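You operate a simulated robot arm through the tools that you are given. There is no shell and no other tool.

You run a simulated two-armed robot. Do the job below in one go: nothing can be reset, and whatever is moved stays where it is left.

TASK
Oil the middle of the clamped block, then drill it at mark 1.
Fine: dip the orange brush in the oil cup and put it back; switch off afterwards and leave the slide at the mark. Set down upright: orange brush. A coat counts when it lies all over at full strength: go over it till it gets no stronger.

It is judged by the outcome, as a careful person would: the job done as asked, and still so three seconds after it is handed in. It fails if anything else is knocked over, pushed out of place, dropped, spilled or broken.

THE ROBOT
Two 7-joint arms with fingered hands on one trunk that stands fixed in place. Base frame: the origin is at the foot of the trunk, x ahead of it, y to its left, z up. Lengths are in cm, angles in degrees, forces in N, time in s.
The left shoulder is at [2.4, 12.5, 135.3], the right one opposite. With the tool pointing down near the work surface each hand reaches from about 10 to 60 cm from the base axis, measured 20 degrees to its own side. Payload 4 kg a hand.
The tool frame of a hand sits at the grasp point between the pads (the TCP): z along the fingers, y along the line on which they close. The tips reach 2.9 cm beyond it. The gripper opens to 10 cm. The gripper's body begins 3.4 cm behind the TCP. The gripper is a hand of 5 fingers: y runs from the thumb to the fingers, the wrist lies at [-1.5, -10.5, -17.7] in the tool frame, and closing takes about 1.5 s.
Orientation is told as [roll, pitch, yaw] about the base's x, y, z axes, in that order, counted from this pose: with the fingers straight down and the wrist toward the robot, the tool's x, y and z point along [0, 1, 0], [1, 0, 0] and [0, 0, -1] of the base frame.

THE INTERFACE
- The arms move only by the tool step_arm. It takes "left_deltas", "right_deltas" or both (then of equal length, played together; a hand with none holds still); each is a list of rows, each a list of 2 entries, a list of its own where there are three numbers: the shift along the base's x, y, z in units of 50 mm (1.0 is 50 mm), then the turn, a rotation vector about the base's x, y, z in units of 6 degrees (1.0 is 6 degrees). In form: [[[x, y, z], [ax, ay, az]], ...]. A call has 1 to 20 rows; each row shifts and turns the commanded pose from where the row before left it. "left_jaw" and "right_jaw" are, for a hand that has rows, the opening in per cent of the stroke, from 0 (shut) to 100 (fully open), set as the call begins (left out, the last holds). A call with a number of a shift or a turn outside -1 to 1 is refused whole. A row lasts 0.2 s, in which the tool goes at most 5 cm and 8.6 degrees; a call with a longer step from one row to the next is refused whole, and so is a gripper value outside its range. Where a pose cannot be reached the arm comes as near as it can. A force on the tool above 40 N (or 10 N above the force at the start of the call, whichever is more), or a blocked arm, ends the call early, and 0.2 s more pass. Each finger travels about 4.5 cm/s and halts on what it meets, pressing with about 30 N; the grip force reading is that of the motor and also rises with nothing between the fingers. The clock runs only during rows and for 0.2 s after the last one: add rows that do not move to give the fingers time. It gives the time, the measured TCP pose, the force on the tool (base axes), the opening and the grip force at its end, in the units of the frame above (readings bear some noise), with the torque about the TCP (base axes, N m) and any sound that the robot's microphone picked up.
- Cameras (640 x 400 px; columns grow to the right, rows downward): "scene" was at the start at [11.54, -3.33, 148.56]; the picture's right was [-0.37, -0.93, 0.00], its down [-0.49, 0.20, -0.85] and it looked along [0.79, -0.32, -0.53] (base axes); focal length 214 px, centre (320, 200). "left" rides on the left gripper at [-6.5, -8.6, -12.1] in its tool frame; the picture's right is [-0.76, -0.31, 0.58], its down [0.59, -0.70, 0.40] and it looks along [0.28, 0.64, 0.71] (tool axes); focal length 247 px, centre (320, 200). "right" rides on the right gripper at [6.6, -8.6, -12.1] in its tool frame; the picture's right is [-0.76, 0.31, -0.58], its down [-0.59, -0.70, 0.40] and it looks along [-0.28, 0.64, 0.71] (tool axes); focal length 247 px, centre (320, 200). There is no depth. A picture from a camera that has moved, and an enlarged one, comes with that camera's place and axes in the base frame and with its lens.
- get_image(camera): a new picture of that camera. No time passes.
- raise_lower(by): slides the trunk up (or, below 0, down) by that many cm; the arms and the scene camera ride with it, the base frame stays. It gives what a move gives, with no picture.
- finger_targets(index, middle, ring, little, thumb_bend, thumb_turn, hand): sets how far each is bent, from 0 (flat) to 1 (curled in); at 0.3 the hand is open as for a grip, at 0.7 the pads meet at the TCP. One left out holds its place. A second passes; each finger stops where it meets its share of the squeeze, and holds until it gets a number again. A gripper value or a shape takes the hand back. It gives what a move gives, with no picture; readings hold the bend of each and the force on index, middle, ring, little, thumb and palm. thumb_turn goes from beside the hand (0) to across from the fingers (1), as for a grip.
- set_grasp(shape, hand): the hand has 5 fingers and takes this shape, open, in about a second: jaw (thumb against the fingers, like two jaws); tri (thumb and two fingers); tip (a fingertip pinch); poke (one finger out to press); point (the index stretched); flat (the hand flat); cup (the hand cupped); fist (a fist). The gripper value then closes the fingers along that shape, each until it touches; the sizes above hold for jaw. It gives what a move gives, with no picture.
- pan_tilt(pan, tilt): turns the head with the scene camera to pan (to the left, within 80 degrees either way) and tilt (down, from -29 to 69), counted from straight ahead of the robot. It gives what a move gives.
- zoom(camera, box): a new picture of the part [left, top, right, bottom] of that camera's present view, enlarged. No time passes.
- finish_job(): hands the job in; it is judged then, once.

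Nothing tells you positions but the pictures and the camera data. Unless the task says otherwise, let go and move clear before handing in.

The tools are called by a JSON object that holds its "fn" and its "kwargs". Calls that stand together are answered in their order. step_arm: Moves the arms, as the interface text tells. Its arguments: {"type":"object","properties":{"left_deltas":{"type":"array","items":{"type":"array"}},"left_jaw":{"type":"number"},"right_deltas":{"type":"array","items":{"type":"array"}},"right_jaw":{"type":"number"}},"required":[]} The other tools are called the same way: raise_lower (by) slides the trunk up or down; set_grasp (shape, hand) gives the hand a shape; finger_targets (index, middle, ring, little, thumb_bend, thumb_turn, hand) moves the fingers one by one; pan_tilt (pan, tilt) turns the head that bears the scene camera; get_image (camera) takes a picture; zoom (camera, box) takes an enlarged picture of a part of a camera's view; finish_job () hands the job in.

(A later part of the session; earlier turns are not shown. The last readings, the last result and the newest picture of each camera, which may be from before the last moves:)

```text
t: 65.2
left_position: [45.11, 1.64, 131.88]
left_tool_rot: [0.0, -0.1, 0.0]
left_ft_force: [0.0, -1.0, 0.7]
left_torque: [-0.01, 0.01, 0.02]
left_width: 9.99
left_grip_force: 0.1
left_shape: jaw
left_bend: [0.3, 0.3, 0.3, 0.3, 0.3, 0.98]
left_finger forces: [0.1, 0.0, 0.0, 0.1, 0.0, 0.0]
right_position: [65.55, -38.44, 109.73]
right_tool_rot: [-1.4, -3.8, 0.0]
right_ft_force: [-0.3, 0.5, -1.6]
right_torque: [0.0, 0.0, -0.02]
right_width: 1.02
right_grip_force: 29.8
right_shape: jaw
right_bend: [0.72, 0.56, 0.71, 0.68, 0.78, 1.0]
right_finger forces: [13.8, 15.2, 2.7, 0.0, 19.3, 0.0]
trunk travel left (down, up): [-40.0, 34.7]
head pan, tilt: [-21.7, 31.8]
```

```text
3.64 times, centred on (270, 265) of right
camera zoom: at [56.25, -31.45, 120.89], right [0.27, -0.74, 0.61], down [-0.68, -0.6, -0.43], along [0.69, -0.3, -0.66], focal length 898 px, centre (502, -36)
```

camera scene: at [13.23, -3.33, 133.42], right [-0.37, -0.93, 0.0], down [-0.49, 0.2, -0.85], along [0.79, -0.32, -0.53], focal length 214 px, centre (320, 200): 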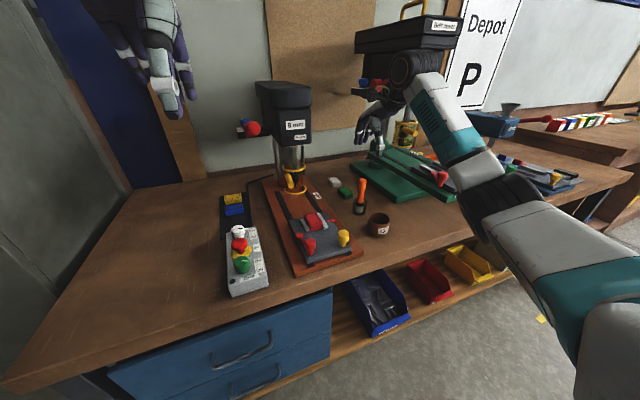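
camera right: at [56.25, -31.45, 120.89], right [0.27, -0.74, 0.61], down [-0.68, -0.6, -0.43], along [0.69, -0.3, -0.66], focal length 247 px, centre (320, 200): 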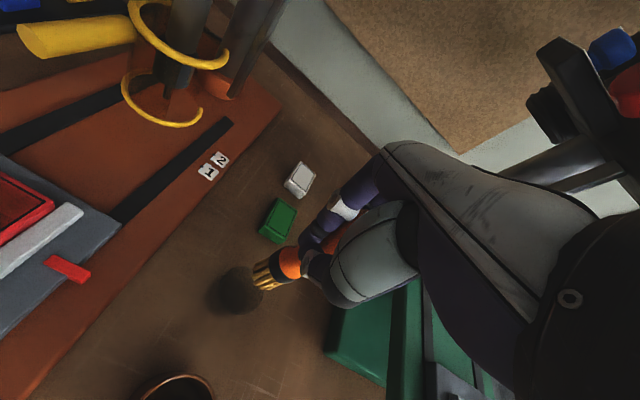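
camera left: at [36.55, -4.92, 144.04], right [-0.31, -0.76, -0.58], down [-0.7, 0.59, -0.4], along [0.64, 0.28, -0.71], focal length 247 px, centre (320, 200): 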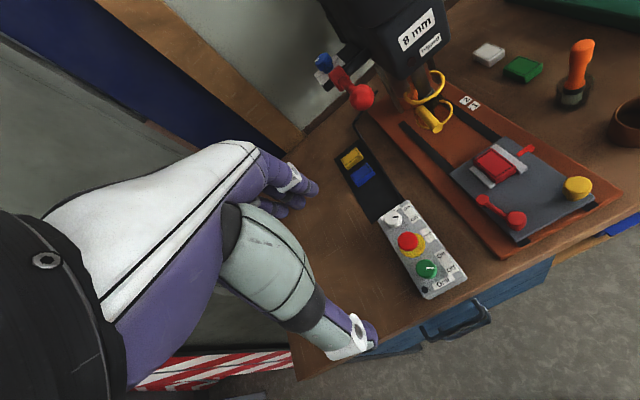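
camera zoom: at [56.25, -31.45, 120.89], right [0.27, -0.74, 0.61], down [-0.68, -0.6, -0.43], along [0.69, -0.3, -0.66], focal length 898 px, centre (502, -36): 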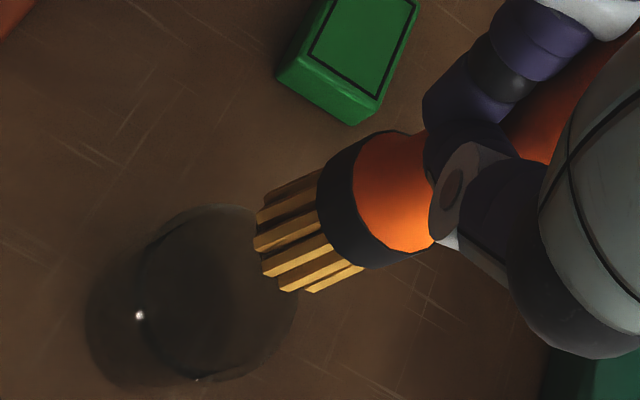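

The tip looks about 0.5 cm too far in x relative to the holder. I correct and lower partway to check alignment before insertion.

{"fn": "step_arm", "kwargs": {"right_deltas": [[[-0.1, 0.02, 0], [0, 0, 0]], [[0, 0, -0.2], [0, 0, 0]], [[0, 0, -0.2], [0, 0, 0]], [[0, 0, -0.2], [0, 0, 0]], [[0, 0, 0], [0, 0, 0]], [[0, 0, 0], [0, 0, 0]]]}}

{"fn": "zoom", "kwargs": {"camera": "left", "box": [510, 30, 630, 120]}}

{"fn": "zoom", "kwargs": {"camera": "scene", "box": [330, 160, 400, 220]}}

{"fn": "zoom", "kwargs": {"camera": "right", "box": [200, 210, 340, 320]}}

```text
t: 66.5
left_position: [45.18, 1.76, 131.95]
left_tool_rot: [0.0, 0.0, 0.1]
left_ft_force: [0.5, 0.8, 0.1]
left_torque: [-0.04, -0.01, -0.01]
left_width: 9.96
left_grip_force: 0.0
left_shape: jaw
left_bend: [0.3, 0.3, 0.3, 0.3, 0.3, 0.98]
left_finger forces: [0.1, 0.0, 0.1, 0.1, 0.0, 0.0]
right_position: [64.97, -38.41, 106.85]
right_tool_rot: [-1.4, -3.8, 0.0]
right_ft_force: [0.4, 0.2, 0.2]
right_torque: [0.02, -0.02, 0.0]
right_width: 1.0
right_grip_force: 29.7
right_shape: jaw
right_bend: [0.72, 0.56, 0.71, 0.68, 0.78, 1.0]
right_finger forces: [13.6, 15.2, 2.7, 0.0, 19.2, 0.1]
trunk travel left (down, up): [-40.0, 34.7]
head pan, tilt: [-21.7, 31.8]
```

```text
4.44 times, centred on (570, 75) of left
camera zoom: at [36.56, -4.91, 144.04], right [-0.31, -0.76, -0.58], down [-0.7, 0.59, -0.4], along [0.64, 0.28, -0.71], focal length 1098 px, centre (-791, 756)
```

zoom: 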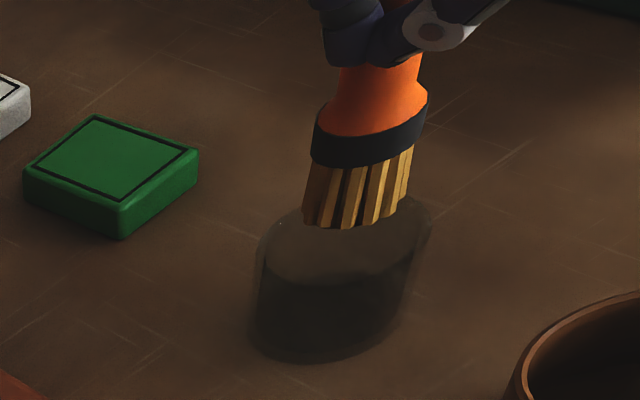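

```text
6.67 times, centred on (365, 190) of scene
camera zoom: at [13.24, -3.33, 133.42], right [-0.37, -0.93, 0.0], down [-0.49, 0.2, -0.85], along [0.79, -0.31, -0.53], focal length 1430 px, centre (20, 267)
```

zoom: 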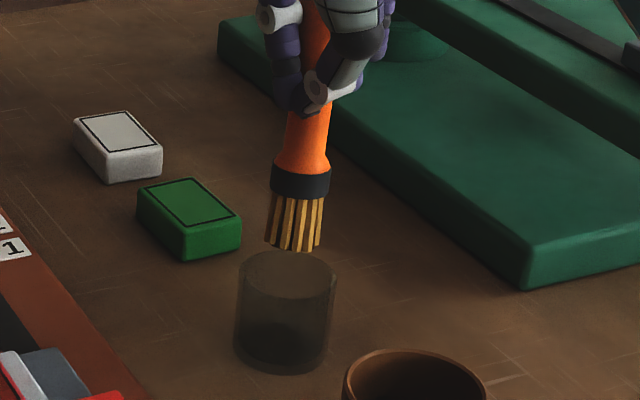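

```text
3.64 times, centred on (270, 265) of right
camera zoom: at [55.7, -31.43, 118.0], right [0.27, -0.74, 0.61], down [-0.68, -0.6, -0.43], along [0.69, -0.3, -0.66], focal length 898 px, centre (502, -36)
```

zoom: 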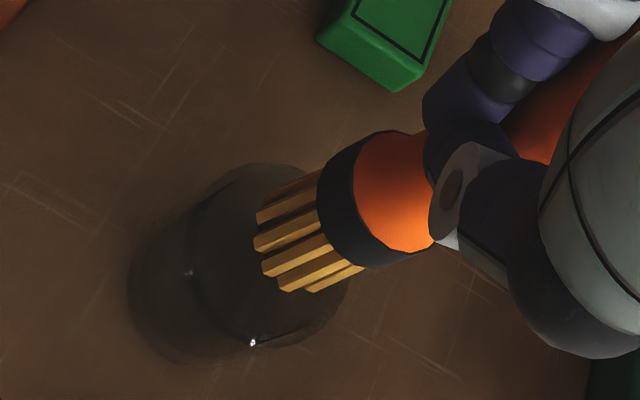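

The tip is aligned over the holder within a few millimetres. I lower it into the holder, slowing near the bottom.

{"fn": "step_arm", "kwargs": {"right_deltas": [[[0, 0.03, -0.1], [0, 0, 0]], [[0, 0, -0.15], [0, 0, 0]], [[0, 0, -0.15], [0, 0, 0]], [[0, 0, -0.15], [0, 0, 0]], [[0, 0, -0.15], [0, 0, 0]], [[0, 0, -0.15], [0, 0, 0]], [[0, 0, -0.15], [0, 0, 0]], [[0, 0, 0], [0, 0, 0]]]}}

{"fn": "zoom", "kwargs": {"camera": "left", "box": [510, 30, 630, 120]}}

{"fn": "zoom", "kwargs": {"camera": "scene", "box": [330, 160, 400, 220]}}

{"fn": "zoom", "kwargs": {"camera": "right", "box": [200, 210, 340, 320]}}

```text
t: 68.3
left_position: [45.06, 1.91, 131.97]
left_tool_rot: [0.1, 0.0, 0.2]
left_ft_force: [-0.4, 0.4, -0.9]
left_torque: [0.01, 0.03, 0.03]
left_width: 9.96
left_grip_force: 0.0
left_shape: jaw
left_bend: [0.3, 0.3, 0.3, 0.3, 0.3, 0.98]
left_finger forces: [0.0, 0.0, 0.0, 0.0, 0.0, 0.1]
right_position: [64.97, -38.34, 101.78]
right_tool_rot: [-1.4, -3.8, -0.1]
right_ft_force: [-0.3, -0.2, -0.4]
right_torque: [0.02, 0.0, -0.01]
right_width: 1.02
right_grip_force: 30.1
right_shape: jaw
right_bend: [0.72, 0.56, 0.71, 0.68, 0.78, 1.0]
right_finger forces: [2.1, 15.1, 2.7, 0.0, 19.3, 0.0]
trunk travel left (down, up): [-40.0, 34.7]
head pan, tilt: [-21.7, 31.8]
```

```text
4.44 times, centred on (570, 75) of left
camera zoom: at [36.55, -4.91, 144.04], right [-0.31, -0.76, -0.58], down [-0.7, 0.59, -0.4], along [0.64, 0.28, -0.71], focal length 1098 px, centre (-791, 756)
```

zoom: 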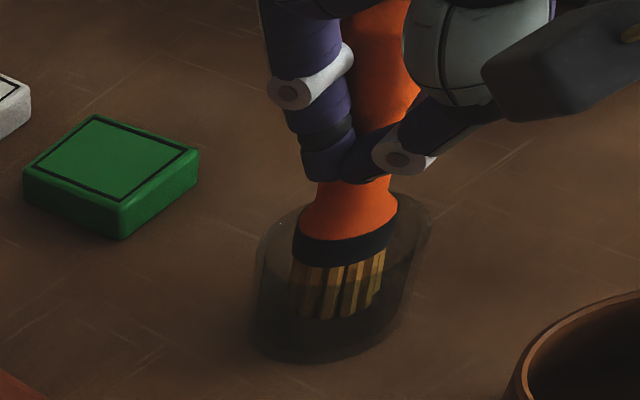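

```text
6.67 times, centred on (365, 190) of scene
camera zoom: at [13.23, -3.32, 133.42], right [-0.37, -0.93, 0.0], down [-0.49, 0.2, -0.85], along [0.79, -0.31, -0.53], focal length 1430 px, centre (20, 267)
```

zoom: 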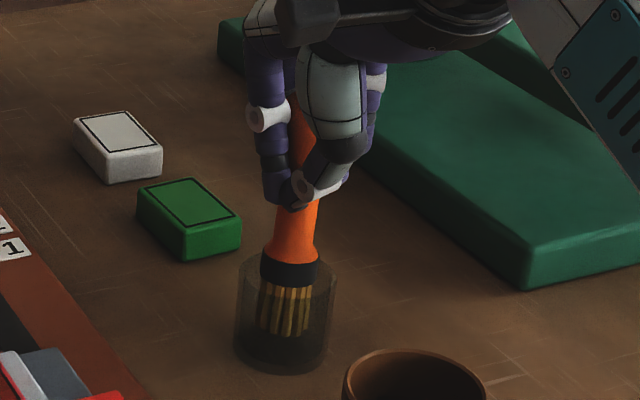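

```text
3.64 times, centred on (270, 265) of right
camera zoom: at [55.7, -31.37, 112.97], right [0.27, -0.74, 0.61], down [-0.68, -0.6, -0.43], along [0.69, -0.3, -0.66], focal length 898 px, centre (502, -36)
```

zoom: 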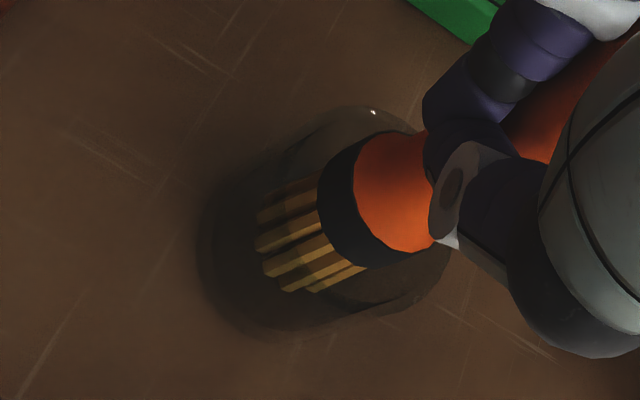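

The brush head is inside the holder. I lower the last bit until it rests on the bottom.

{"fn": "step_arm", "kwargs": {"right_deltas": [[[0, 0, -0.06], [0, 0, 0]], [[0, 0, -0.06], [0, 0, 0]], [[0, 0, -0.04], [0, 0, 0]], [[0, 0, 0], [0, 0, 0]]]}}

{"fn": "step_arm", "kwargs": {"right_deltas": [[[0, 0, -0.04], [0, 0, 0]], [[0, 0, -0.02], [0, 0, 0]], [[0, 0, 0], [0, 0, 0]]]}}

{"fn": "zoom", "kwargs": {"camera": "scene", "box": [330, 160, 400, 220]}}

```text
t: 69.3
left_position: [45.18, 1.63, 131.96]
left_tool_rot: [0.1, 0.0, 0.1]
left_ft_force: [0.4, 0.8, 0.4]
left_torque: [-0.03, 0.02, -0.01]
left_width: 9.98
left_grip_force: 0.1
left_shape: jaw
left_bend: [0.3, 0.3, 0.3, 0.3, 0.3, 0.98]
left_finger forces: [0.0, 0.0, 0.0, 0.0, 0.1, 0.0]
right_position: [64.92, -38.34, 101.02]
right_tool_rot: [-1.5, -3.9, 0.1]
right_ft_force: [-0.4, -1.7, -0.7]
right_torque: [0.0, 0.02, 0.0]
right_width: 1.04
right_grip_force: 29.5
right_shape: jaw
right_bend: [0.72, 0.56, 0.71, 0.68, 0.78, 1.0]
right_finger forces: [2.1, 15.2, 2.8, 0.0, 19.3, 0.1]
trunk travel left (down, up): [-40.0, 34.7]
head pan, tilt: [-21.7, 31.8]
```

```text
t: 70.2
left_position: [45.14, 1.82, 131.95]
left_tool_rot: [0.0, 0.0, 0.1]
left_ft_force: [0.3, 0.0, 0.6]
left_torque: [0.0, -0.01, 0.01]
left_width: 10.0
left_grip_force: 0.1
left_shape: jaw
left_bend: [0.3, 0.3, 0.3, 0.3, 0.3, 0.98]
left_finger forces: [0.0, 0.0, 0.0, 0.1, 0.1, 0.0]
right_position: [64.82, -38.29, 100.71]
right_tool_rot: [-1.3, -3.8, 0.0]
right_ft_force: [0.5, 1.0, -0.8]
right_torque: [-0.01, -0.02, 0.01]
right_width: 1.05
right_grip_force: 29.7
right_shape: jaw
right_bend: [0.72, 0.56, 0.71, 0.68, 0.78, 1.0]
right_finger forces: [2.2, 15.2, 2.9, 0.0, 19.4, 0.0]
trunk travel left (down, up): [-40.0, 34.7]
head pan, tilt: [-21.7, 31.8]
```

```text
6.67 times, centred on (365, 190) of scene
camera zoom: at [13.23, -3.33, 133.42], right [-0.37, -0.93, 0.0], down [-0.49, 0.2, -0.85], along [0.79, -0.31, -0.53], focal length 1430 px, centre (20, 267)
```

zoom: 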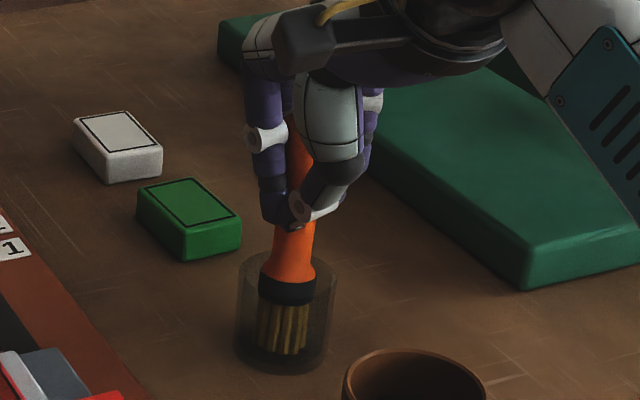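

Very near the bottom; a couple more millimetres.

{"fn": "step_arm", "kwargs": {"right_deltas": [[[0, 0, -0.03], [0, 0, 0]], [[0, 0, -0.02], [0, 0, 0]], [[0, 0, 0], [0, 0, 0]]]}}

{"fn": "step_arm", "kwargs": {"right_deltas": [[[0, 0, -0.02], [0, 0, 0]], [[0, 0, -0.02], [0, 0, 0]], [[0, 0, 0], [0, 0, 0]]]}}

```text
t: 71.0
left_position: [44.98, 1.75, 131.96]
left_tool_rot: [-0.1, 0.0, 0.1]
left_ft_force: [0.4, -0.4, 0.1]
left_torque: [0.01, 0.0, 0.02]
left_width: 10.0
left_grip_force: 0.0
left_shape: jaw
left_bend: [0.3, 0.3, 0.3, 0.3, 0.3, 0.98]
left_finger forces: [0.1, 0.0, 0.0, 0.0, 0.1, 0.0]
right_position: [64.92, -38.39, 100.53]
right_tool_rot: [-1.4, -3.9, -0.1]
right_ft_force: [-0.3, 0.6, 7.0]
right_torque: [-0.03, -0.04, 0.02]
right_width: 1.02
right_grip_force: 30.0
right_shape: jaw
right_bend: [0.72, 0.56, 0.71, 0.68, 0.78, 1.0]
right_finger forces: [2.1, 15.1, 2.9, 0.1, 20.9, 0.1]
trunk travel left (down, up): [-40.0, 34.7]
head pan, tilt: [-21.7, 31.8]
```

```text
t: 71.8
left_position: [44.98, 1.89, 131.96]
left_tool_rot: [-0.1, 0.0, 0.1]
left_ft_force: [-0.8, 1.0, -0.2]
left_torque: [-0.02, -0.01, 0.04]
left_width: 9.96
left_grip_force: 0.1
left_shape: jaw
left_bend: [0.3, 0.3, 0.3, 0.3, 0.3, 0.98]
left_finger forces: [0.0, 0.1, 0.1, 0.0, 0.0, 0.0]
right_position: [64.67, -38.4, 100.35]
right_tool_rot: [-1.4, -4.0, 0.1]
right_ft_force: [0.5, 1.2, 16.8]
right_torque: [-0.11, -0.2, 0.0]
right_width: 1.07
right_grip_force: 29.8
right_shape: jaw
right_bend: [0.72, 0.56, 0.71, 0.68, 0.78, 1.0]
right_finger forces: [2.0, 15.0, 2.8, 0.0, 22.2, 0.0]
trunk travel left (down, up): [-40.0, 34.7]
head pan, tilt: [-21.7, 31.8]
```

The brush stands on the holder bottom. I relieve the pressure and open the hand.

{"fn": "step_arm", "kwargs": {"right_deltas": [[[0, 0, 0.03], [0, 0, 0]], [[0, 0, 0], [0, 0, 0]]]}}

{"fn": "step_arm", "kwargs": {"right_deltas": [[[0, 0, 0], [0, 0, 0]], [[0, 0, 0], [0, 0, 0]], [[0, 0, 0], [0, 0, 0]], [[0, 0, 0], [0, 0, 0]], [[0, 0, 0], [0, 0, 0]], [[0, 0, 0], [0, 0, 0]], [[0, 0, 0], [0, 0, 0]], [[0, 0, 0], [0, 0, 0]]], "right_jaw": 100}}

{"fn": "zoom", "kwargs": {"camera": "scene", "box": [330, 160, 400, 220]}}

{"fn": "zoom", "kwargs": {"camera": "left", "box": [510, 10, 630, 110]}}

{"fn": "zoom", "kwargs": {"camera": "right", "box": [200, 150, 400, 320]}}

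```text
t: 72.3
left_position: [44.88, 1.71, 132.1]
left_tool_rot: [0.0, 0.0, 0.1]
left_ft_force: [-0.2, 0.0, -0.1]
left_torque: [-0.02, 0.0, 0.02]
left_width: 10.0
left_grip_force: 0.1
left_shape: jaw
left_bend: [0.3, 0.3, 0.3, 0.3, 0.3, 0.98]
left_finger forces: [0.1, 0.0, 0.1, 0.1, 0.0, 0.0]
right_position: [64.74, -38.28, 100.43]
right_tool_rot: [-1.5, -3.9, 0.0]
right_ft_force: [-0.1, 0.3, 15.1]
right_torque: [-0.08, -0.2, -0.01]
right_width: 1.06
right_grip_force: 29.5
right_shape: jaw
right_bend: [0.72, 0.56, 0.71, 0.68, 0.78, 1.0]
right_finger forces: [2.0, 15.0, 2.8, 0.1, 21.6, 0.0]
trunk travel left (down, up): [-40.0, 34.7]
head pan, tilt: [-21.7, 31.8]
```

```text
t: 74.2
left_position: [45.09, 1.76, 131.92]
left_tool_rot: [0.1, 0.0, 0.0]
left_ft_force: [-0.1, 0.3, -0.8]
left_torque: [-0.01, 0.02, 0.0]
left_width: 9.98
left_grip_force: 0.0
left_shape: jaw
left_bend: [0.3, 0.3, 0.3, 0.3, 0.3, 0.98]
left_finger forces: [0.0, 0.1, 0.1, 0.0, 0.0, 0.0]
right_position: [64.87, -38.46, 100.28]
right_tool_rot: [-1.4, -3.8, -0.1]
right_ft_force: [0.5, 0.1, 0.5]
right_torque: [-0.03, 0.01, 0.02]
right_width: 10.01
right_grip_force: 0.1
right_shape: jaw
right_bend: [0.3, 0.3, 0.3, 0.3, 0.3, 0.98]
right_finger forces: [0.0, 0.0, 0.0, 0.0, 0.1, 0.0]
trunk travel left (down, up): [-40.0, 34.7]
head pan, tilt: [-21.7, 31.8]
```

```text
6.67 times, centred on (365, 190) of scene
camera zoom: at [13.23, -3.32, 133.42], right [-0.37, -0.93, 0.0], down [-0.49, 0.2, -0.85], along [0.79, -0.31, -0.53], focal length 1430 px, centre (20, 267)
```

zoom: 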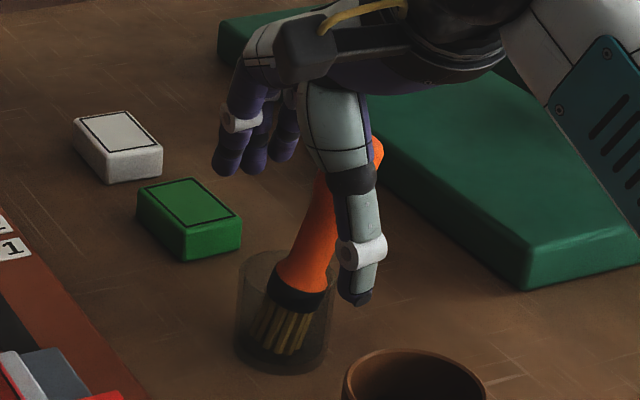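

```text
4.00 times, centred on (570, 60) of left
camera zoom: at [36.55, -4.9, 144.04], right [-0.31, -0.76, -0.58], down [-0.7, 0.59, -0.4], along [0.64, 0.28, -0.71], focal length 988 px, centre (-680, 760)
```

zoom: 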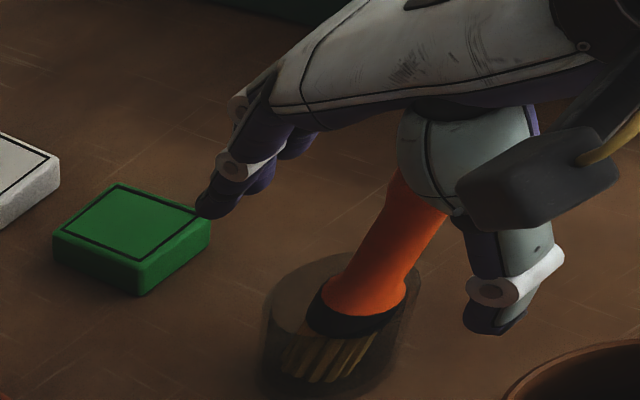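

```text
2.35 times, centred on (300, 235) of right
camera zoom: at [55.67, -31.42, 111.51], right [0.27, -0.74, 0.61], down [-0.68, -0.6, -0.43], along [0.69, -0.3, -0.66], focal length 581 px, centre (367, 118)
```

zoom: 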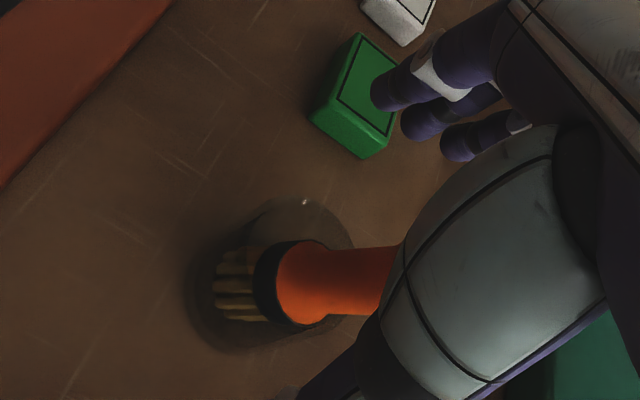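

The brush tipped over and now leans against the holder rim (toward the robot and to the right). I'll align the hand with the leaning handle, grip it, and straighten it again.

{"fn": "step_arm", "kwargs": {"right_deltas": [[[-0.05, -0.08, 0], [0.5, -0.3, 0]], [[-0.06, -0.08, 0], [0.5, -0.3, 0]], [[-0.06, -0.07, 0], [0.5, -0.3, 0]], [[-0.05, -0.07, 0], [0.5, -0.3, 0]], [[0, 0, 0], [0, 0, 0]]]}}

{"fn": "zoom", "kwargs": {"camera": "scene", "box": [330, 160, 400, 220]}}

{"fn": "zoom", "kwargs": {"camera": "left", "box": [510, 10, 630, 110]}}

{"fn": "zoom", "kwargs": {"camera": "right", "box": [200, 150, 400, 320]}}

```text
t: 75.3
left_position: [45.1, 1.75, 131.94]
left_tool_rot: [0.0, -0.1, 0.1]
left_ft_force: [-0.4, -0.6, 0.0]
left_torque: [0.03, -0.01, -0.02]
left_width: 9.99
left_grip_force: 0.1
left_shape: jaw
left_bend: [0.3, 0.3, 0.3, 0.3, 0.3, 0.98]
left_finger forces: [0.0, 0.0, 0.0, 0.1, 0.0, 0.1]
right_position: [63.91, -39.72, 100.43]
right_tool_rot: [10.8, -10.9, -1.5]
right_ft_force: [0.5, -0.4, 0.2]
right_torque: [0.03, -0.02, -0.02]
right_width: 10.01
right_grip_force: 0.0
right_shape: jaw
right_bend: [0.3, 0.3, 0.3, 0.3, 0.3, 0.98]
right_finger forces: [0.0, 0.0, 0.0, 0.0, 0.0, 0.0]
trunk travel left (down, up): [-40.0, 34.7]
head pan, tilt: [-21.7, 31.8]
```

```text
6.67 times, centred on (365, 190) of scene
camera zoom: at [13.23, -3.31, 133.42], right [-0.37, -0.93, 0.0], down [-0.49, 0.2, -0.85], along [0.79, -0.31, -0.53], focal length 1430 px, centre (20, 267)
```

zoom: 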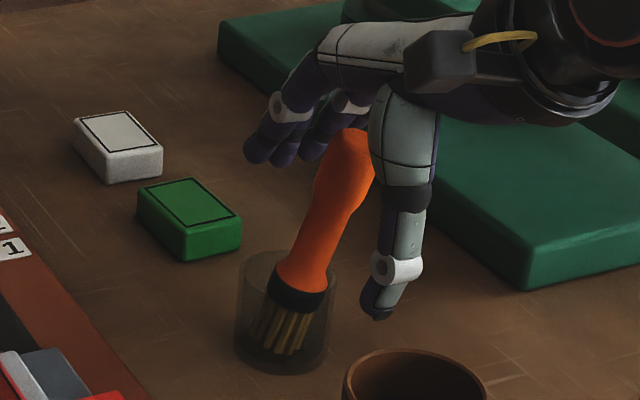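

```text
4.00 times, centred on (570, 60) of left
camera zoom: at [36.55, -4.9, 144.04], right [-0.31, -0.76, -0.58], down [-0.7, 0.59, -0.4], along [0.64, 0.28, -0.71], focal length 988 px, centre (-680, 760)
```

zoom: 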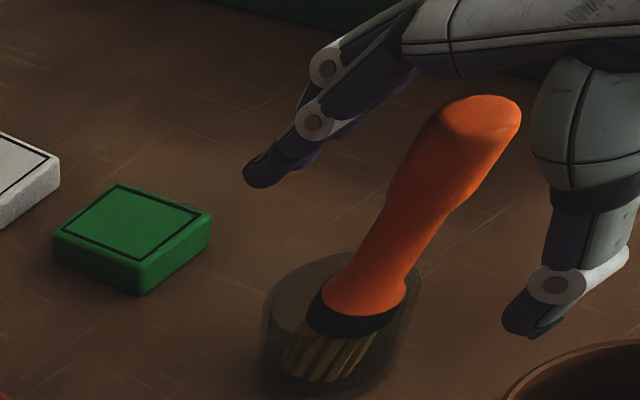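

```text
2.35 times, centred on (300, 235) of right
camera zoom: at [53.22, -35.29, 111.47], right [0.2, -0.86, 0.48], down [-0.61, -0.49, -0.63], along [0.77, -0.17, -0.62], focal length 581 px, centre (367, 118)
```

zoom: 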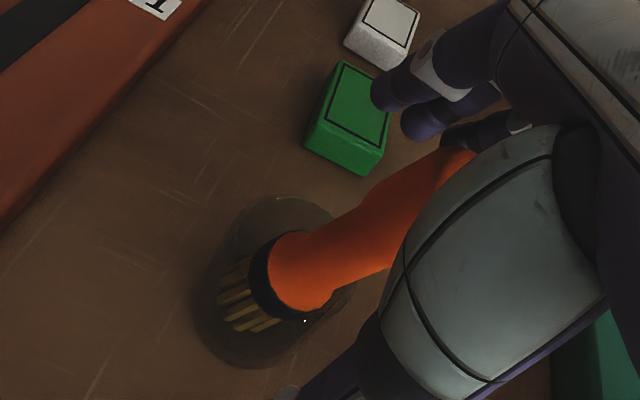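

The handle top is near (63.3, -40.7, 103), leaning mostly to the right. I fine-tune the hand to match and close on it.

{"fn": "step_arm", "kwargs": {"right_deltas": [[[-0.03, -0.04, 0.0], [0.3, 0.3, 0]], [[-0.03, -0.04, 0.0], [0.3, 0.3, 0]], [[0, 0, 0], [0, 0, 0]]]}}

{"fn": "step_arm", "kwargs": {"right_deltas": [[[0, 0, 0], [0, 0, 0]], [[0, 0, 0], [0, 0, 0]], [[0, 0, 0], [0, 0, 0]], [[0, 0, 0], [0, 0, 0]], [[0, 0, 0], [0, 0, 0]], [[0, 0, 0], [0, 0, 0]], [[0, 0, 0], [0, 0, 0]], [[0, 0, 0], [0, 0, 0]], [[0, 0, 0], [0, 0, 0]], [[0, 0, 0], [0, 0, 0]]], "right_jaw": 0}}

{"fn": "zoom", "kwargs": {"camera": "scene", "box": [330, 160, 400, 220]}}

{"fn": "zoom", "kwargs": {"camera": "left", "box": [510, 10, 630, 110]}}

{"fn": "zoom", "kwargs": {"camera": "right", "box": [200, 150, 400, 320]}}

```text
t: 76.2
left_position: [45.16, 1.68, 131.94]
left_tool_rot: [0.1, 0.0, 0.1]
left_ft_force: [-0.6, -0.6, -0.1]
left_torque: [0.01, 0.01, 0.06]
left_width: 9.98
left_grip_force: 0.1
left_shape: jaw
left_bend: [0.3, 0.3, 0.3, 0.3, 0.3, 0.98]
left_finger forces: [0.0, 0.0, 0.0, 0.0, 0.0, 0.0]
right_position: [63.51, -40.26, 100.33]
right_tool_rot: [14.3, -7.1, -2.0]
right_ft_force: [0.7, 0.8, 0.2]
right_torque: [0.01, -0.02, 0.0]
right_width: 9.98
right_grip_force: 0.1
right_shape: jaw
right_bend: [0.3, 0.3, 0.3, 0.3, 0.3, 0.98]
right_finger forces: [0.0, 0.0, 0.0, 0.0, 0.1, 0.0]
trunk travel left (down, up): [-40.0, 34.7]
head pan, tilt: [-21.7, 31.8]
```

```text
t: 78.3
left_position: [45.05, 1.71, 131.95]
left_tool_rot: [0.1, -0.1, 0.2]
left_ft_force: [0.3, 0.0, 0.0]
left_torque: [0.0, 0.0, 0.01]
left_width: 9.99
left_grip_force: 0.0
left_shape: jaw
left_bend: [0.3, 0.3, 0.3, 0.3, 0.3, 0.98]
left_finger forces: [0.0, 0.0, 0.1, 0.1, 0.1, 0.0]
right_position: [63.56, -40.2, 100.33]
right_tool_rot: [14.3, -7.1, -2.2]
right_ft_force: [0.0, -0.7, -0.9]
right_torque: [-0.04, -0.02, -0.03]
right_width: 1.47
right_grip_force: 30.2
right_shape: jaw
right_bend: [0.64, 0.6, 0.68, 0.68, 0.73, 1.0]
right_finger forces: [14.5, 9.8, 0.0, 0.1, 24.0, 0.0]
trunk travel left (down, up): [-40.0, 34.7]
head pan, tilt: [-21.7, 31.8]
```

```text
6.67 times, centred on (365, 190) of scene
camera zoom: at [13.23, -3.33, 133.42], right [-0.37, -0.93, 0.0], down [-0.49, 0.2, -0.85], along [0.79, -0.31, -0.53], focal length 1430 px, centre (20, 267)
```

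zoom: 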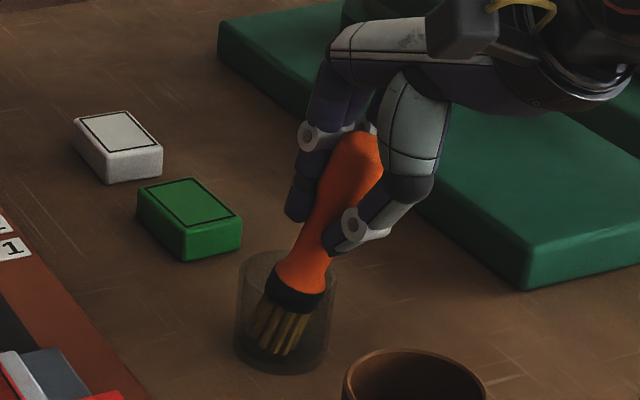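

```text
4.00 times, centred on (570, 60) of left
camera zoom: at [36.56, -4.91, 144.04], right [-0.31, -0.76, -0.58], down [-0.7, 0.59, -0.4], along [0.64, 0.28, -0.71], focal length 988 px, centre (-680, 760)
```

zoom: 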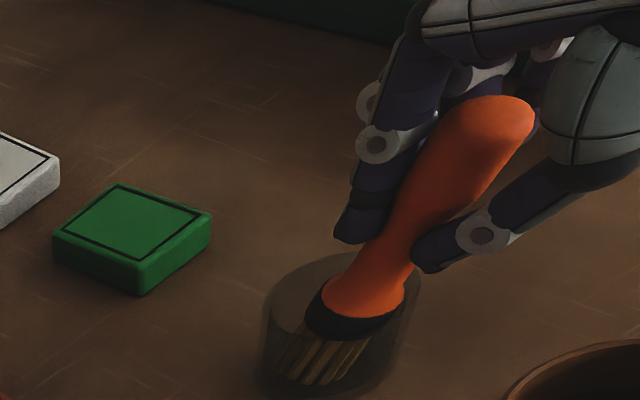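

```text
2.35 times, centred on (300, 235) of right
camera zoom: at [53.7, -36.42, 112.36], right [0.23, -0.88, 0.41], down [-0.65, -0.45, -0.61], along [0.73, -0.13, -0.68], focal length 581 px, centre (367, 118)
```

zoom: 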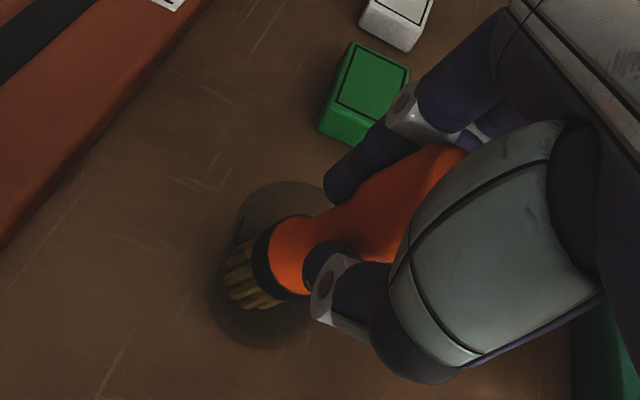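

Firm grip again. I straighten the brush about its tip (so the holder isn't pushed) and then lift it out.

{"fn": "step_arm", "kwargs": {"right_deltas": [[[0.037, 0.083, 0.03], [-0.4, 0.2, 0]], [[0.037, 0.083, 0.02], [-0.4, 0.2, 0]], [[0.037, 0.083, 0.02], [-0.4, 0.2, 0]], [[0.037, 0.083, 0.02], [-0.4, 0.2, 0]], [[0.037, 0.083, 0.02], [-0.4, 0.2, 0]], [[0.037, 0.083, 0.02], [-0.4, 0.2, 0]], [[0, 0, 0], [0, 0, 0]]]}}

{"fn": "zoom", "kwargs": {"camera": "scene", "box": [330, 160, 400, 220]}}

{"fn": "zoom", "kwargs": {"camera": "left", "box": [510, 10, 630, 110]}}

{"fn": "zoom", "kwargs": {"camera": "right", "box": [200, 190, 340, 310]}}

```text
t: 80.0
left_position: [45.12, 1.53, 131.89]
left_tool_rot: [0.0, 0.0, 0.1]
left_ft_force: [-0.8, -0.4, -0.1]
left_torque: [-0.02, 0.01, 0.0]
left_width: 9.98
left_grip_force: 0.0
left_shape: jaw
left_bend: [0.3, 0.3, 0.3, 0.3, 0.3, 0.98]
left_finger forces: [0.0, 0.1, 0.0, 0.0, 0.0, 0.1]
right_position: [64.62, -37.83, 100.93]
right_tool_rot: [-0.4, -0.2, -1.2]
right_ft_force: [0.7, -1.1, 0.0]
right_torque: [-0.12, 0.0, 0.02]
right_width: 1.45
right_grip_force: 30.1
right_shape: jaw
right_bend: [0.64, 0.59, 0.68, 0.68, 0.73, 1.0]
right_finger forces: [14.0, 11.5, 0.1, 0.0, 24.1, 0.0]
trunk travel left (down, up): [-40.0, 34.7]
head pan, tilt: [-21.7, 31.8]
```

```text
6.67 times, centred on (365, 190) of scene
camera zoom: at [13.23, -3.35, 133.42], right [-0.37, -0.93, 0.0], down [-0.49, 0.2, -0.85], along [0.79, -0.31, -0.53], focal length 1430 px, centre (20, 267)
```

zoom: 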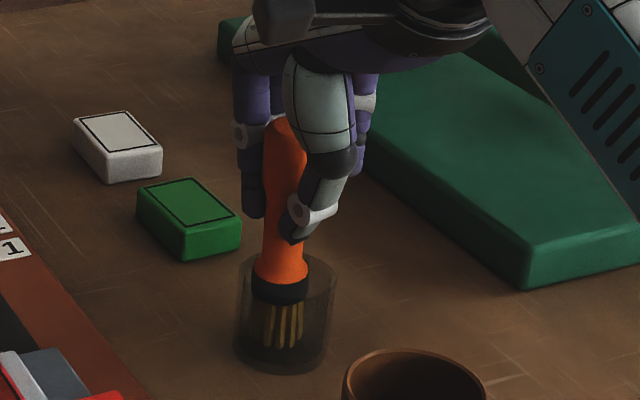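

```text
4.00 times, centred on (570, 60) of left
camera zoom: at [36.55, -4.94, 144.04], right [-0.31, -0.76, -0.58], down [-0.7, 0.59, -0.4], along [0.64, 0.28, -0.71], focal length 988 px, centre (-680, 760)
```

zoom: 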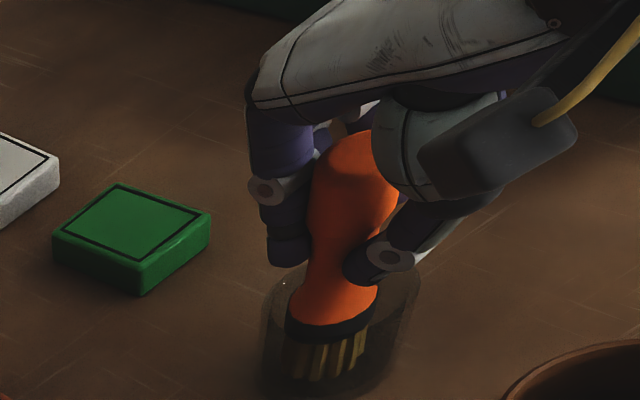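

```text
3.33 times, centred on (270, 250) of right
camera zoom: at [56.33, -30.84, 112.83], right [0.29, -0.76, 0.58], down [-0.71, -0.58, -0.4], along [0.64, -0.3, -0.71], focal length 823 px, centre (487, 33)
```

zoom: 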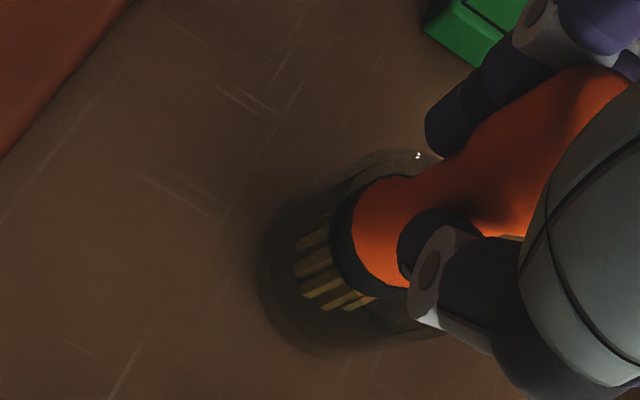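

The brush is nearly upright in the hand. I lift it straight out, then trim the last 4° of tilt.

{"fn": "step_arm", "kwargs": {"right_deltas": [[[0, 0, 0.1], [0, 0, 0]], [[0, 0, 0.2], [0, 0, 0]], [[0, 0, 0.2], [0, 0, 0]], [[0, 0, 0.2], [0, 0, 0]], [[0, 0, 0.2], [0, 0, 0]], [[0, 0, 0.25], [0, 0, 0]], [[0, 0, 0.25], [0, 0, 0]], [[0, 0, 0.2], [0.35, 0, 0]], [[0, 0, 0.1], [0.35, 0, 0]], [[0, 0, 0], [0, 0, 0]]]}}

{"fn": "zoom", "kwargs": {"camera": "scene", "box": [320, 130, 410, 220]}}

{"fn": "zoom", "kwargs": {"camera": "left", "box": [510, 0, 630, 110]}}

{"fn": "zoom", "kwargs": {"camera": "right", "box": [200, 190, 340, 310]}}

```text
t: 82.2
left_position: [45.11, 1.77, 132.01]
left_tool_rot: [0.0, -0.1, 0.1]
left_ft_force: [0.5, -0.3, 0.3]
left_torque: [-0.01, 0.0, -0.01]
left_width: 9.99
left_grip_force: 0.1
left_shape: jaw
left_bend: [0.3, 0.3, 0.3, 0.3, 0.3, 0.98]
left_finger forces: [0.0, 0.0, 0.0, 0.0, 0.0, 0.0]
right_position: [64.59, -37.71, 109.4]
right_tool_rot: [3.9, -0.2, -1.2]
right_ft_force: [0.0, 0.8, -1.1]
right_torque: [0.0, 0.03, 0.01]
right_width: 1.45
right_grip_force: 30.4
right_shape: jaw
right_bend: [0.64, 0.59, 0.68, 0.68, 0.73, 1.0]
right_finger forces: [14.7, 10.2, 0.0, 0.0, 24.2, 0.1]
trunk travel left (down, up): [-40.0, 34.7]
head pan, tilt: [-21.7, 31.8]
```

```text
4.44 times, centred on (365, 175) of scene
camera zoom: at [13.23, -3.33, 133.42], right [-0.37, -0.93, 0.0], down [-0.49, 0.2, -0.85], along [0.79, -0.31, -0.53], focal length 953 px, centre (120, 311)
```

zoom: 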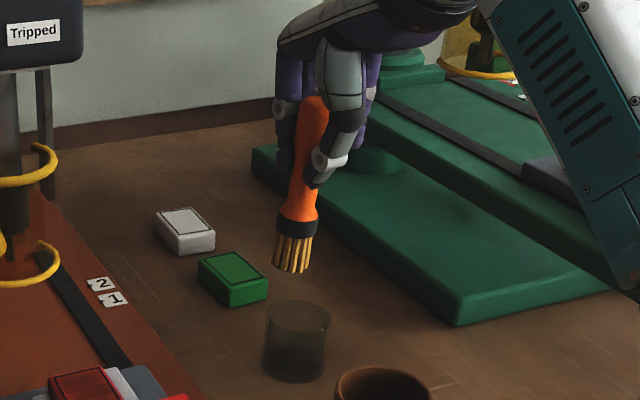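

```text
3.64 times, centred on (570, 55) of left
camera zoom: at [36.55, -4.91, 144.04], right [-0.31, -0.76, -0.58], down [-0.7, 0.59, -0.4], along [0.64, 0.28, -0.71], focal length 898 px, centre (-589, 727)
```

zoom: 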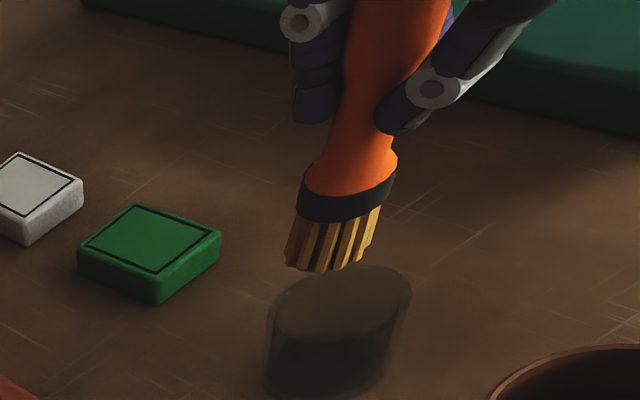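

```text
3.33 times, centred on (270, 250) of right
camera zoom: at [56.23, -31.71, 121.82], right [0.29, -0.8, 0.53], down [-0.71, -0.55, -0.44], along [0.64, -0.25, -0.73], focal length 823 px, centre (487, 33)
```

zoom: 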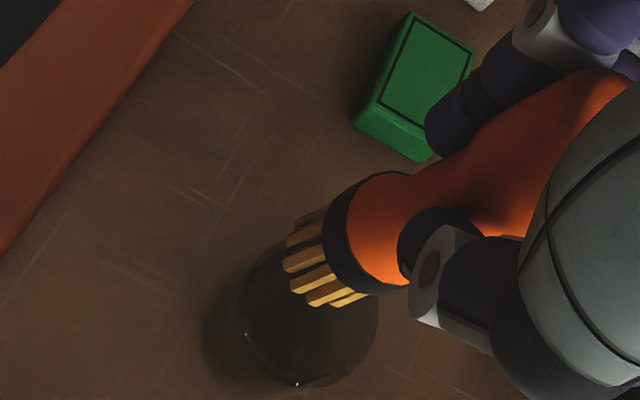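

I trim the tilt back a little and carry the brush to the oil cup again.

{"fn": "step_arm", "kwargs": {"right_deltas": [[[-0.1, 0, 0.05], [-0.3, 0, 0]], [[-0.3, -0.03, 0], [-0.28, 0, 0]], [[-0.35, -0.03, 0], [0, 0, 0]], [[-0.35, -0.03, 0], [0, 0, 0]], [[-0.35, -0.03, 0], [0, 0, 0]], [[-0.35, 0, 0], [0, 0, 0]], [[-0.24, 0, 0], [0, 0, 0]], [[-0.1, 0, 0], [0, 0, 0]], [[0, 0, 0], [0, 0, 0]], [[0, 0, 0], [0, 0, 0]]]}}

{"fn": "zoom", "kwargs": {"camera": "scene", "box": [320, 140, 420, 240]}}

{"fn": "zoom", "kwargs": {"camera": "left", "box": [540, 40, 640, 150]}}

{"fn": "zoom", "kwargs": {"camera": "right", "box": [180, 210, 340, 330]}}

```text
t: 84.3
left_position: [45.06, 1.67, 132.08]
left_tool_rot: [0.1, 0.0, 0.1]
left_ft_force: [-0.4, -0.6, 0.2]
left_torque: [0.0, 0.0, 0.02]
left_width: 9.98
left_grip_force: 0.0
left_shape: jaw
left_bend: [0.3, 0.3, 0.3, 0.3, 0.3, 0.98]
left_finger forces: [0.0, 0.1, 0.0, 0.1, 0.0, 0.0]
right_position: [53.99, -38.39, 109.7]
right_tool_rot: [0.3, -0.4, -1.1]
right_ft_force: [-0.3, -0.5, 0.2]
right_torque: [-0.02, 0.01, 0.01]
right_width: 1.49
right_grip_force: 30.0
right_shape: jaw
right_bend: [0.64, 0.59, 0.68, 0.68, 0.73, 1.0]
right_finger forces: [14.8, 10.4, 0.0, 0.0, 24.1, 0.0]
trunk travel left (down, up): [-40.0, 34.7]
head pan, tilt: [-21.7, 31.8]
```

```text
4.00 times, centred on (370, 190) of scene
camera zoom: at [13.22, -3.33, 133.42], right [-0.37, -0.93, 0.0], down [-0.49, 0.2, -0.85], along [0.79, -0.31, -0.53], focal length 858 px, centre (120, 240)
```

zoom: 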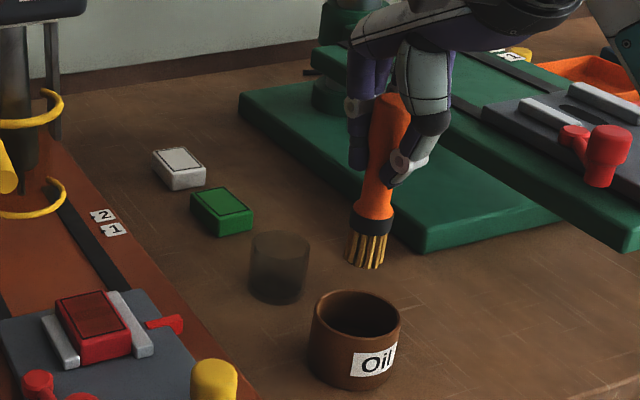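

```text
3.64 times, centred on (590, 95) of left
camera zoom: at [36.55, -4.91, 144.04], right [-0.31, -0.76, -0.58], down [-0.7, 0.59, -0.4], along [0.64, 0.28, -0.71], focal length 898 px, centre (-662, 582)
```

zoom: 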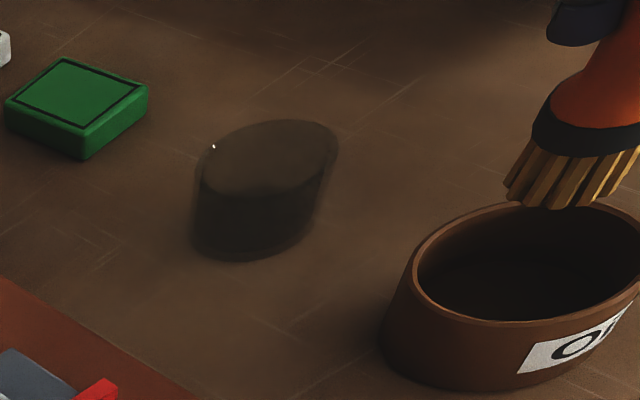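

```text
3.33 times, centred on (260, 270) of right
camera zoom: at [45.58, -31.57, 121.66], right [0.29, -0.77, 0.57], down [-0.71, -0.57, -0.41], along [0.64, -0.29, -0.71], focal length 823 px, centre (520, -33)
```

zoom: 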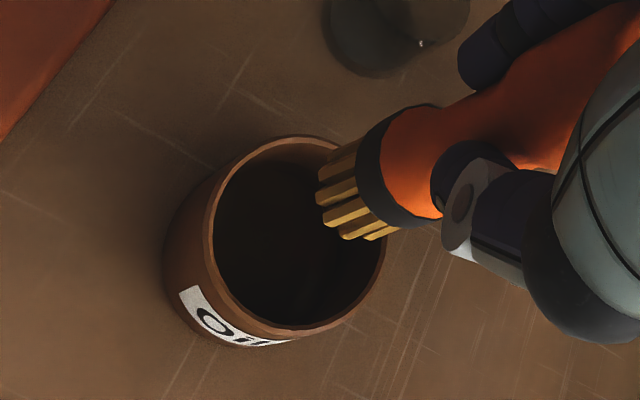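

Well aligned over the cup. I dip again.

{"fn": "step_arm", "kwargs": {"right_deltas": [[[0, 0, -0.2], [0, 0, 0]], [[0, 0, -0.25], [0, 0, 0]], [[0, 0, -0.25], [0, 0, 0]], [[0, 0, -0.25], [0, 0, 0]], [[0, 0, -0.25], [0, 0, 0]], [[0, 0, -0.2], [0, 0, 0]], [[0, 0, -0.15], [0, 0, 0]], [[0, 0, -0.1], [0, 0, 0]], [[0, 0, -0.05], [0, 0, 0]], [[0, 0, 0], [0, 0, 0]], [[0, 0, 0], [0, 0, 0]]]}}

{"fn": "zoom", "kwargs": {"camera": "left", "box": [540, 40, 640, 150]}}

{"fn": "zoom", "kwargs": {"camera": "right", "box": [180, 210, 340, 330]}}

```text
t: 86.8
left_position: [45.03, 1.7, 131.9]
left_tool_rot: [0.0, 0.0, 0.1]
left_ft_force: [-0.2, 0.3, -0.2]
left_torque: [-0.01, 0.03, 0.02]
left_width: 10.0
left_grip_force: 0.1
left_shape: jaw
left_bend: [0.3, 0.3, 0.3, 0.3, 0.3, 0.98]
left_finger forces: [0.0, 0.1, 0.0, 0.1, 0.1, 0.1]
right_position: [53.98, -38.35, 101.26]
right_tool_rot: [0.4, -0.3, -1.0]
right_ft_force: [0.6, 0.2, -0.9]
right_torque: [-0.05, 0.0, -0.01]
right_width: 1.47
right_grip_force: 30.1
right_shape: jaw
right_bend: [0.64, 0.59, 0.68, 0.68, 0.73, 1.0]
right_finger forces: [14.8, 10.5, 0.0, 0.0, 24.1, 0.0]
trunk travel left (down, up): [-40.0, 34.7]
head pan, tilt: [-21.7, 31.8]
```

```text
3.64 times, centred on (590, 95) of left
camera zoom: at [36.55, -4.91, 144.04], right [-0.31, -0.76, -0.58], down [-0.7, 0.59, -0.4], along [0.64, 0.28, -0.71], focal length 898 px, centre (-662, 582)
```

zoom: 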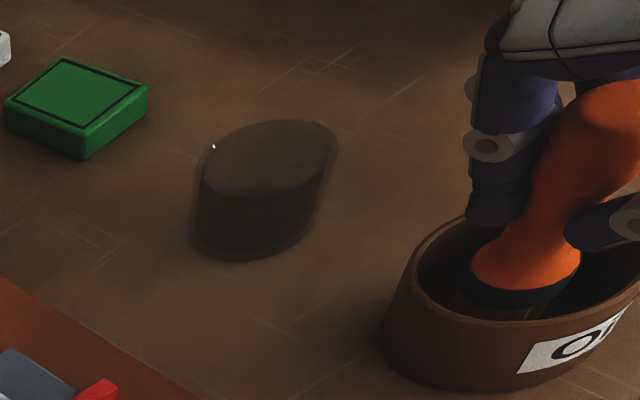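

```text
3.33 times, centred on (260, 270) of right
camera zoom: at [45.5, -31.53, 113.16], right [0.29, -0.77, 0.57], down [-0.71, -0.57, -0.41], along [0.64, -0.29, -0.71], focal length 823 px, centre (520, -33)
```

zoom: 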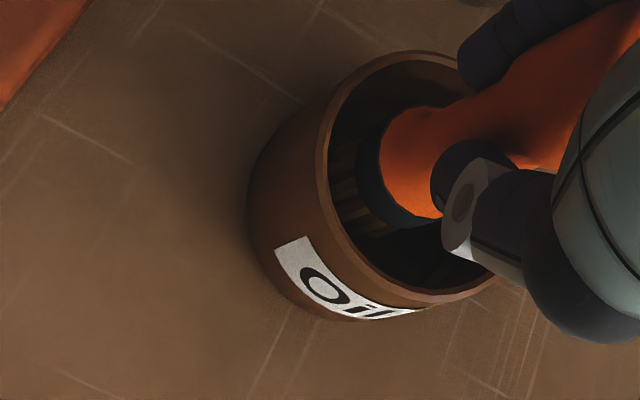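

Dipped. I lift and carry the brush back over the block's far end.

{"fn": "step_arm", "kwargs": {"right_deltas": [[[0, 0, 0.05], [0, 0, 0]], [[0, 0, 0.15], [0, 0, 0]], [[0, 0, 0.25], [0, 0, 0]], [[0, 0, 0.35], [0, 0, 0]], [[0, 0, 0.4], [0, 0, 0]], [[0, 0, 0.5], [0, 0, 0]], [[0, 0.1, 0.5], [0, 0, 0]], [[0.1, 0.4, 0.3], [0, 0, 0]], [[0.2, 0.5, 0], [0, 0, 0]], [[0.3, 0.6, 0], [0, 0, 0]], [[0.3, 0.6, 0], [0, 0, 0]], [[0.3, 0.5, 0], [0, 0, 0]], [[0.3, 0.5, 0], [0, 0, 0]], [[0.2, 0.34, 0], [0, 0, 0]], [[0, 0, -0.3], [0, 0, 0]], [[0, 0, -0.4], [0, 0, 0]], [[0, 0, -0.35], [0, 0, 0]], [[0, 0, -0.3], [0, 0, 0]], [[0, 0, 0], [0, 0, 0]]]}}

{"fn": "get_image", "kwargs": {"camera": "right"}}

{"fn": "zoom", "kwargs": {"camera": "left", "box": [450, 100, 570, 200]}}

{"fn": "zoom", "kwargs": {"camera": "scene", "box": [270, 150, 370, 250]}}

```text
t: 90.8
left_position: [45.2, 1.65, 132.05]
left_tool_rot: [0.0, 0.0, 0.1]
left_ft_force: [-0.7, -0.1, -0.6]
left_torque: [-0.02, -0.02, 0.01]
left_width: 9.98
left_grip_force: 0.1
left_shape: jaw
left_bend: [0.3, 0.3, 0.3, 0.3, 0.3, 0.98]
left_finger forces: [0.1, 0.1, 0.1, 0.0, 0.0, 0.0]
right_position: [62.52, -20.5, 106.98]
right_tool_rot: [0.4, -0.3, -1.1]
right_ft_force: [-0.3, 0.9, -1.3]
right_torque: [0.02, -0.02, 0.0]
right_width: 1.48
right_grip_force: 30.1
right_shape: jaw
right_bend: [0.64, 0.59, 0.68, 0.68, 0.73, 1.0]
right_finger forces: [15.0, 11.0, 0.0, 0.1, 24.0, 0.1]
trunk travel left (down, up): [-40.0, 34.7]
head pan, tilt: [-21.7, 31.8]
```

```text
taken
camera right: at [54.03, -13.85, 118.95], right [0.29, -0.77, 0.57], down [-0.71, -0.57, -0.41], along [0.64, -0.29, -0.71], focal length 247 px, centre (320, 200)
```

right: 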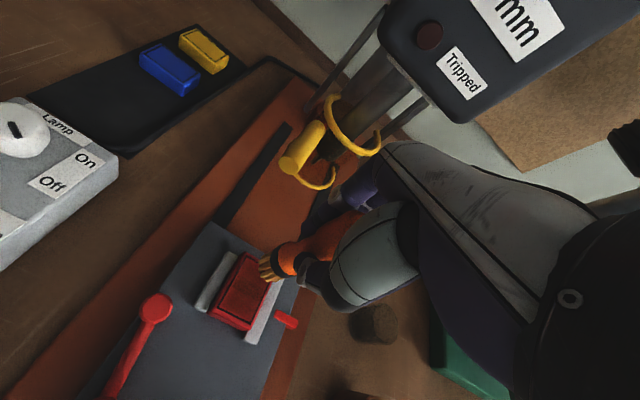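

```text
4.00 times, centred on (510, 150) of left
camera zoom: at [36.56, -4.91, 144.04], right [-0.31, -0.76, -0.58], down [-0.7, 0.59, -0.4], along [0.64, 0.28, -0.71], focal length 988 px, centre (-440, 400)
```

zoom: 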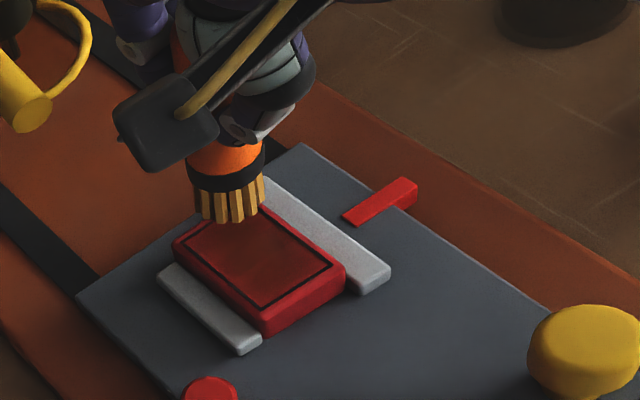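

```text
4.00 times, centred on (320, 200) of scene
camera zoom: at [13.24, -3.32, 133.42], right [-0.37, -0.93, 0.0], down [-0.49, 0.2, -0.85], along [0.79, -0.32, -0.53], focal length 858 px, centre (320, 200)
```

zoom: 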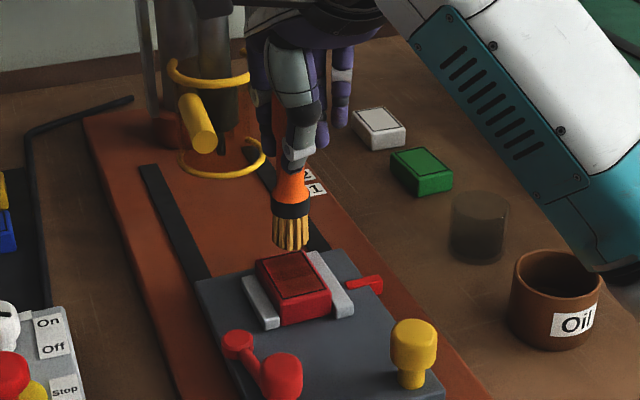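

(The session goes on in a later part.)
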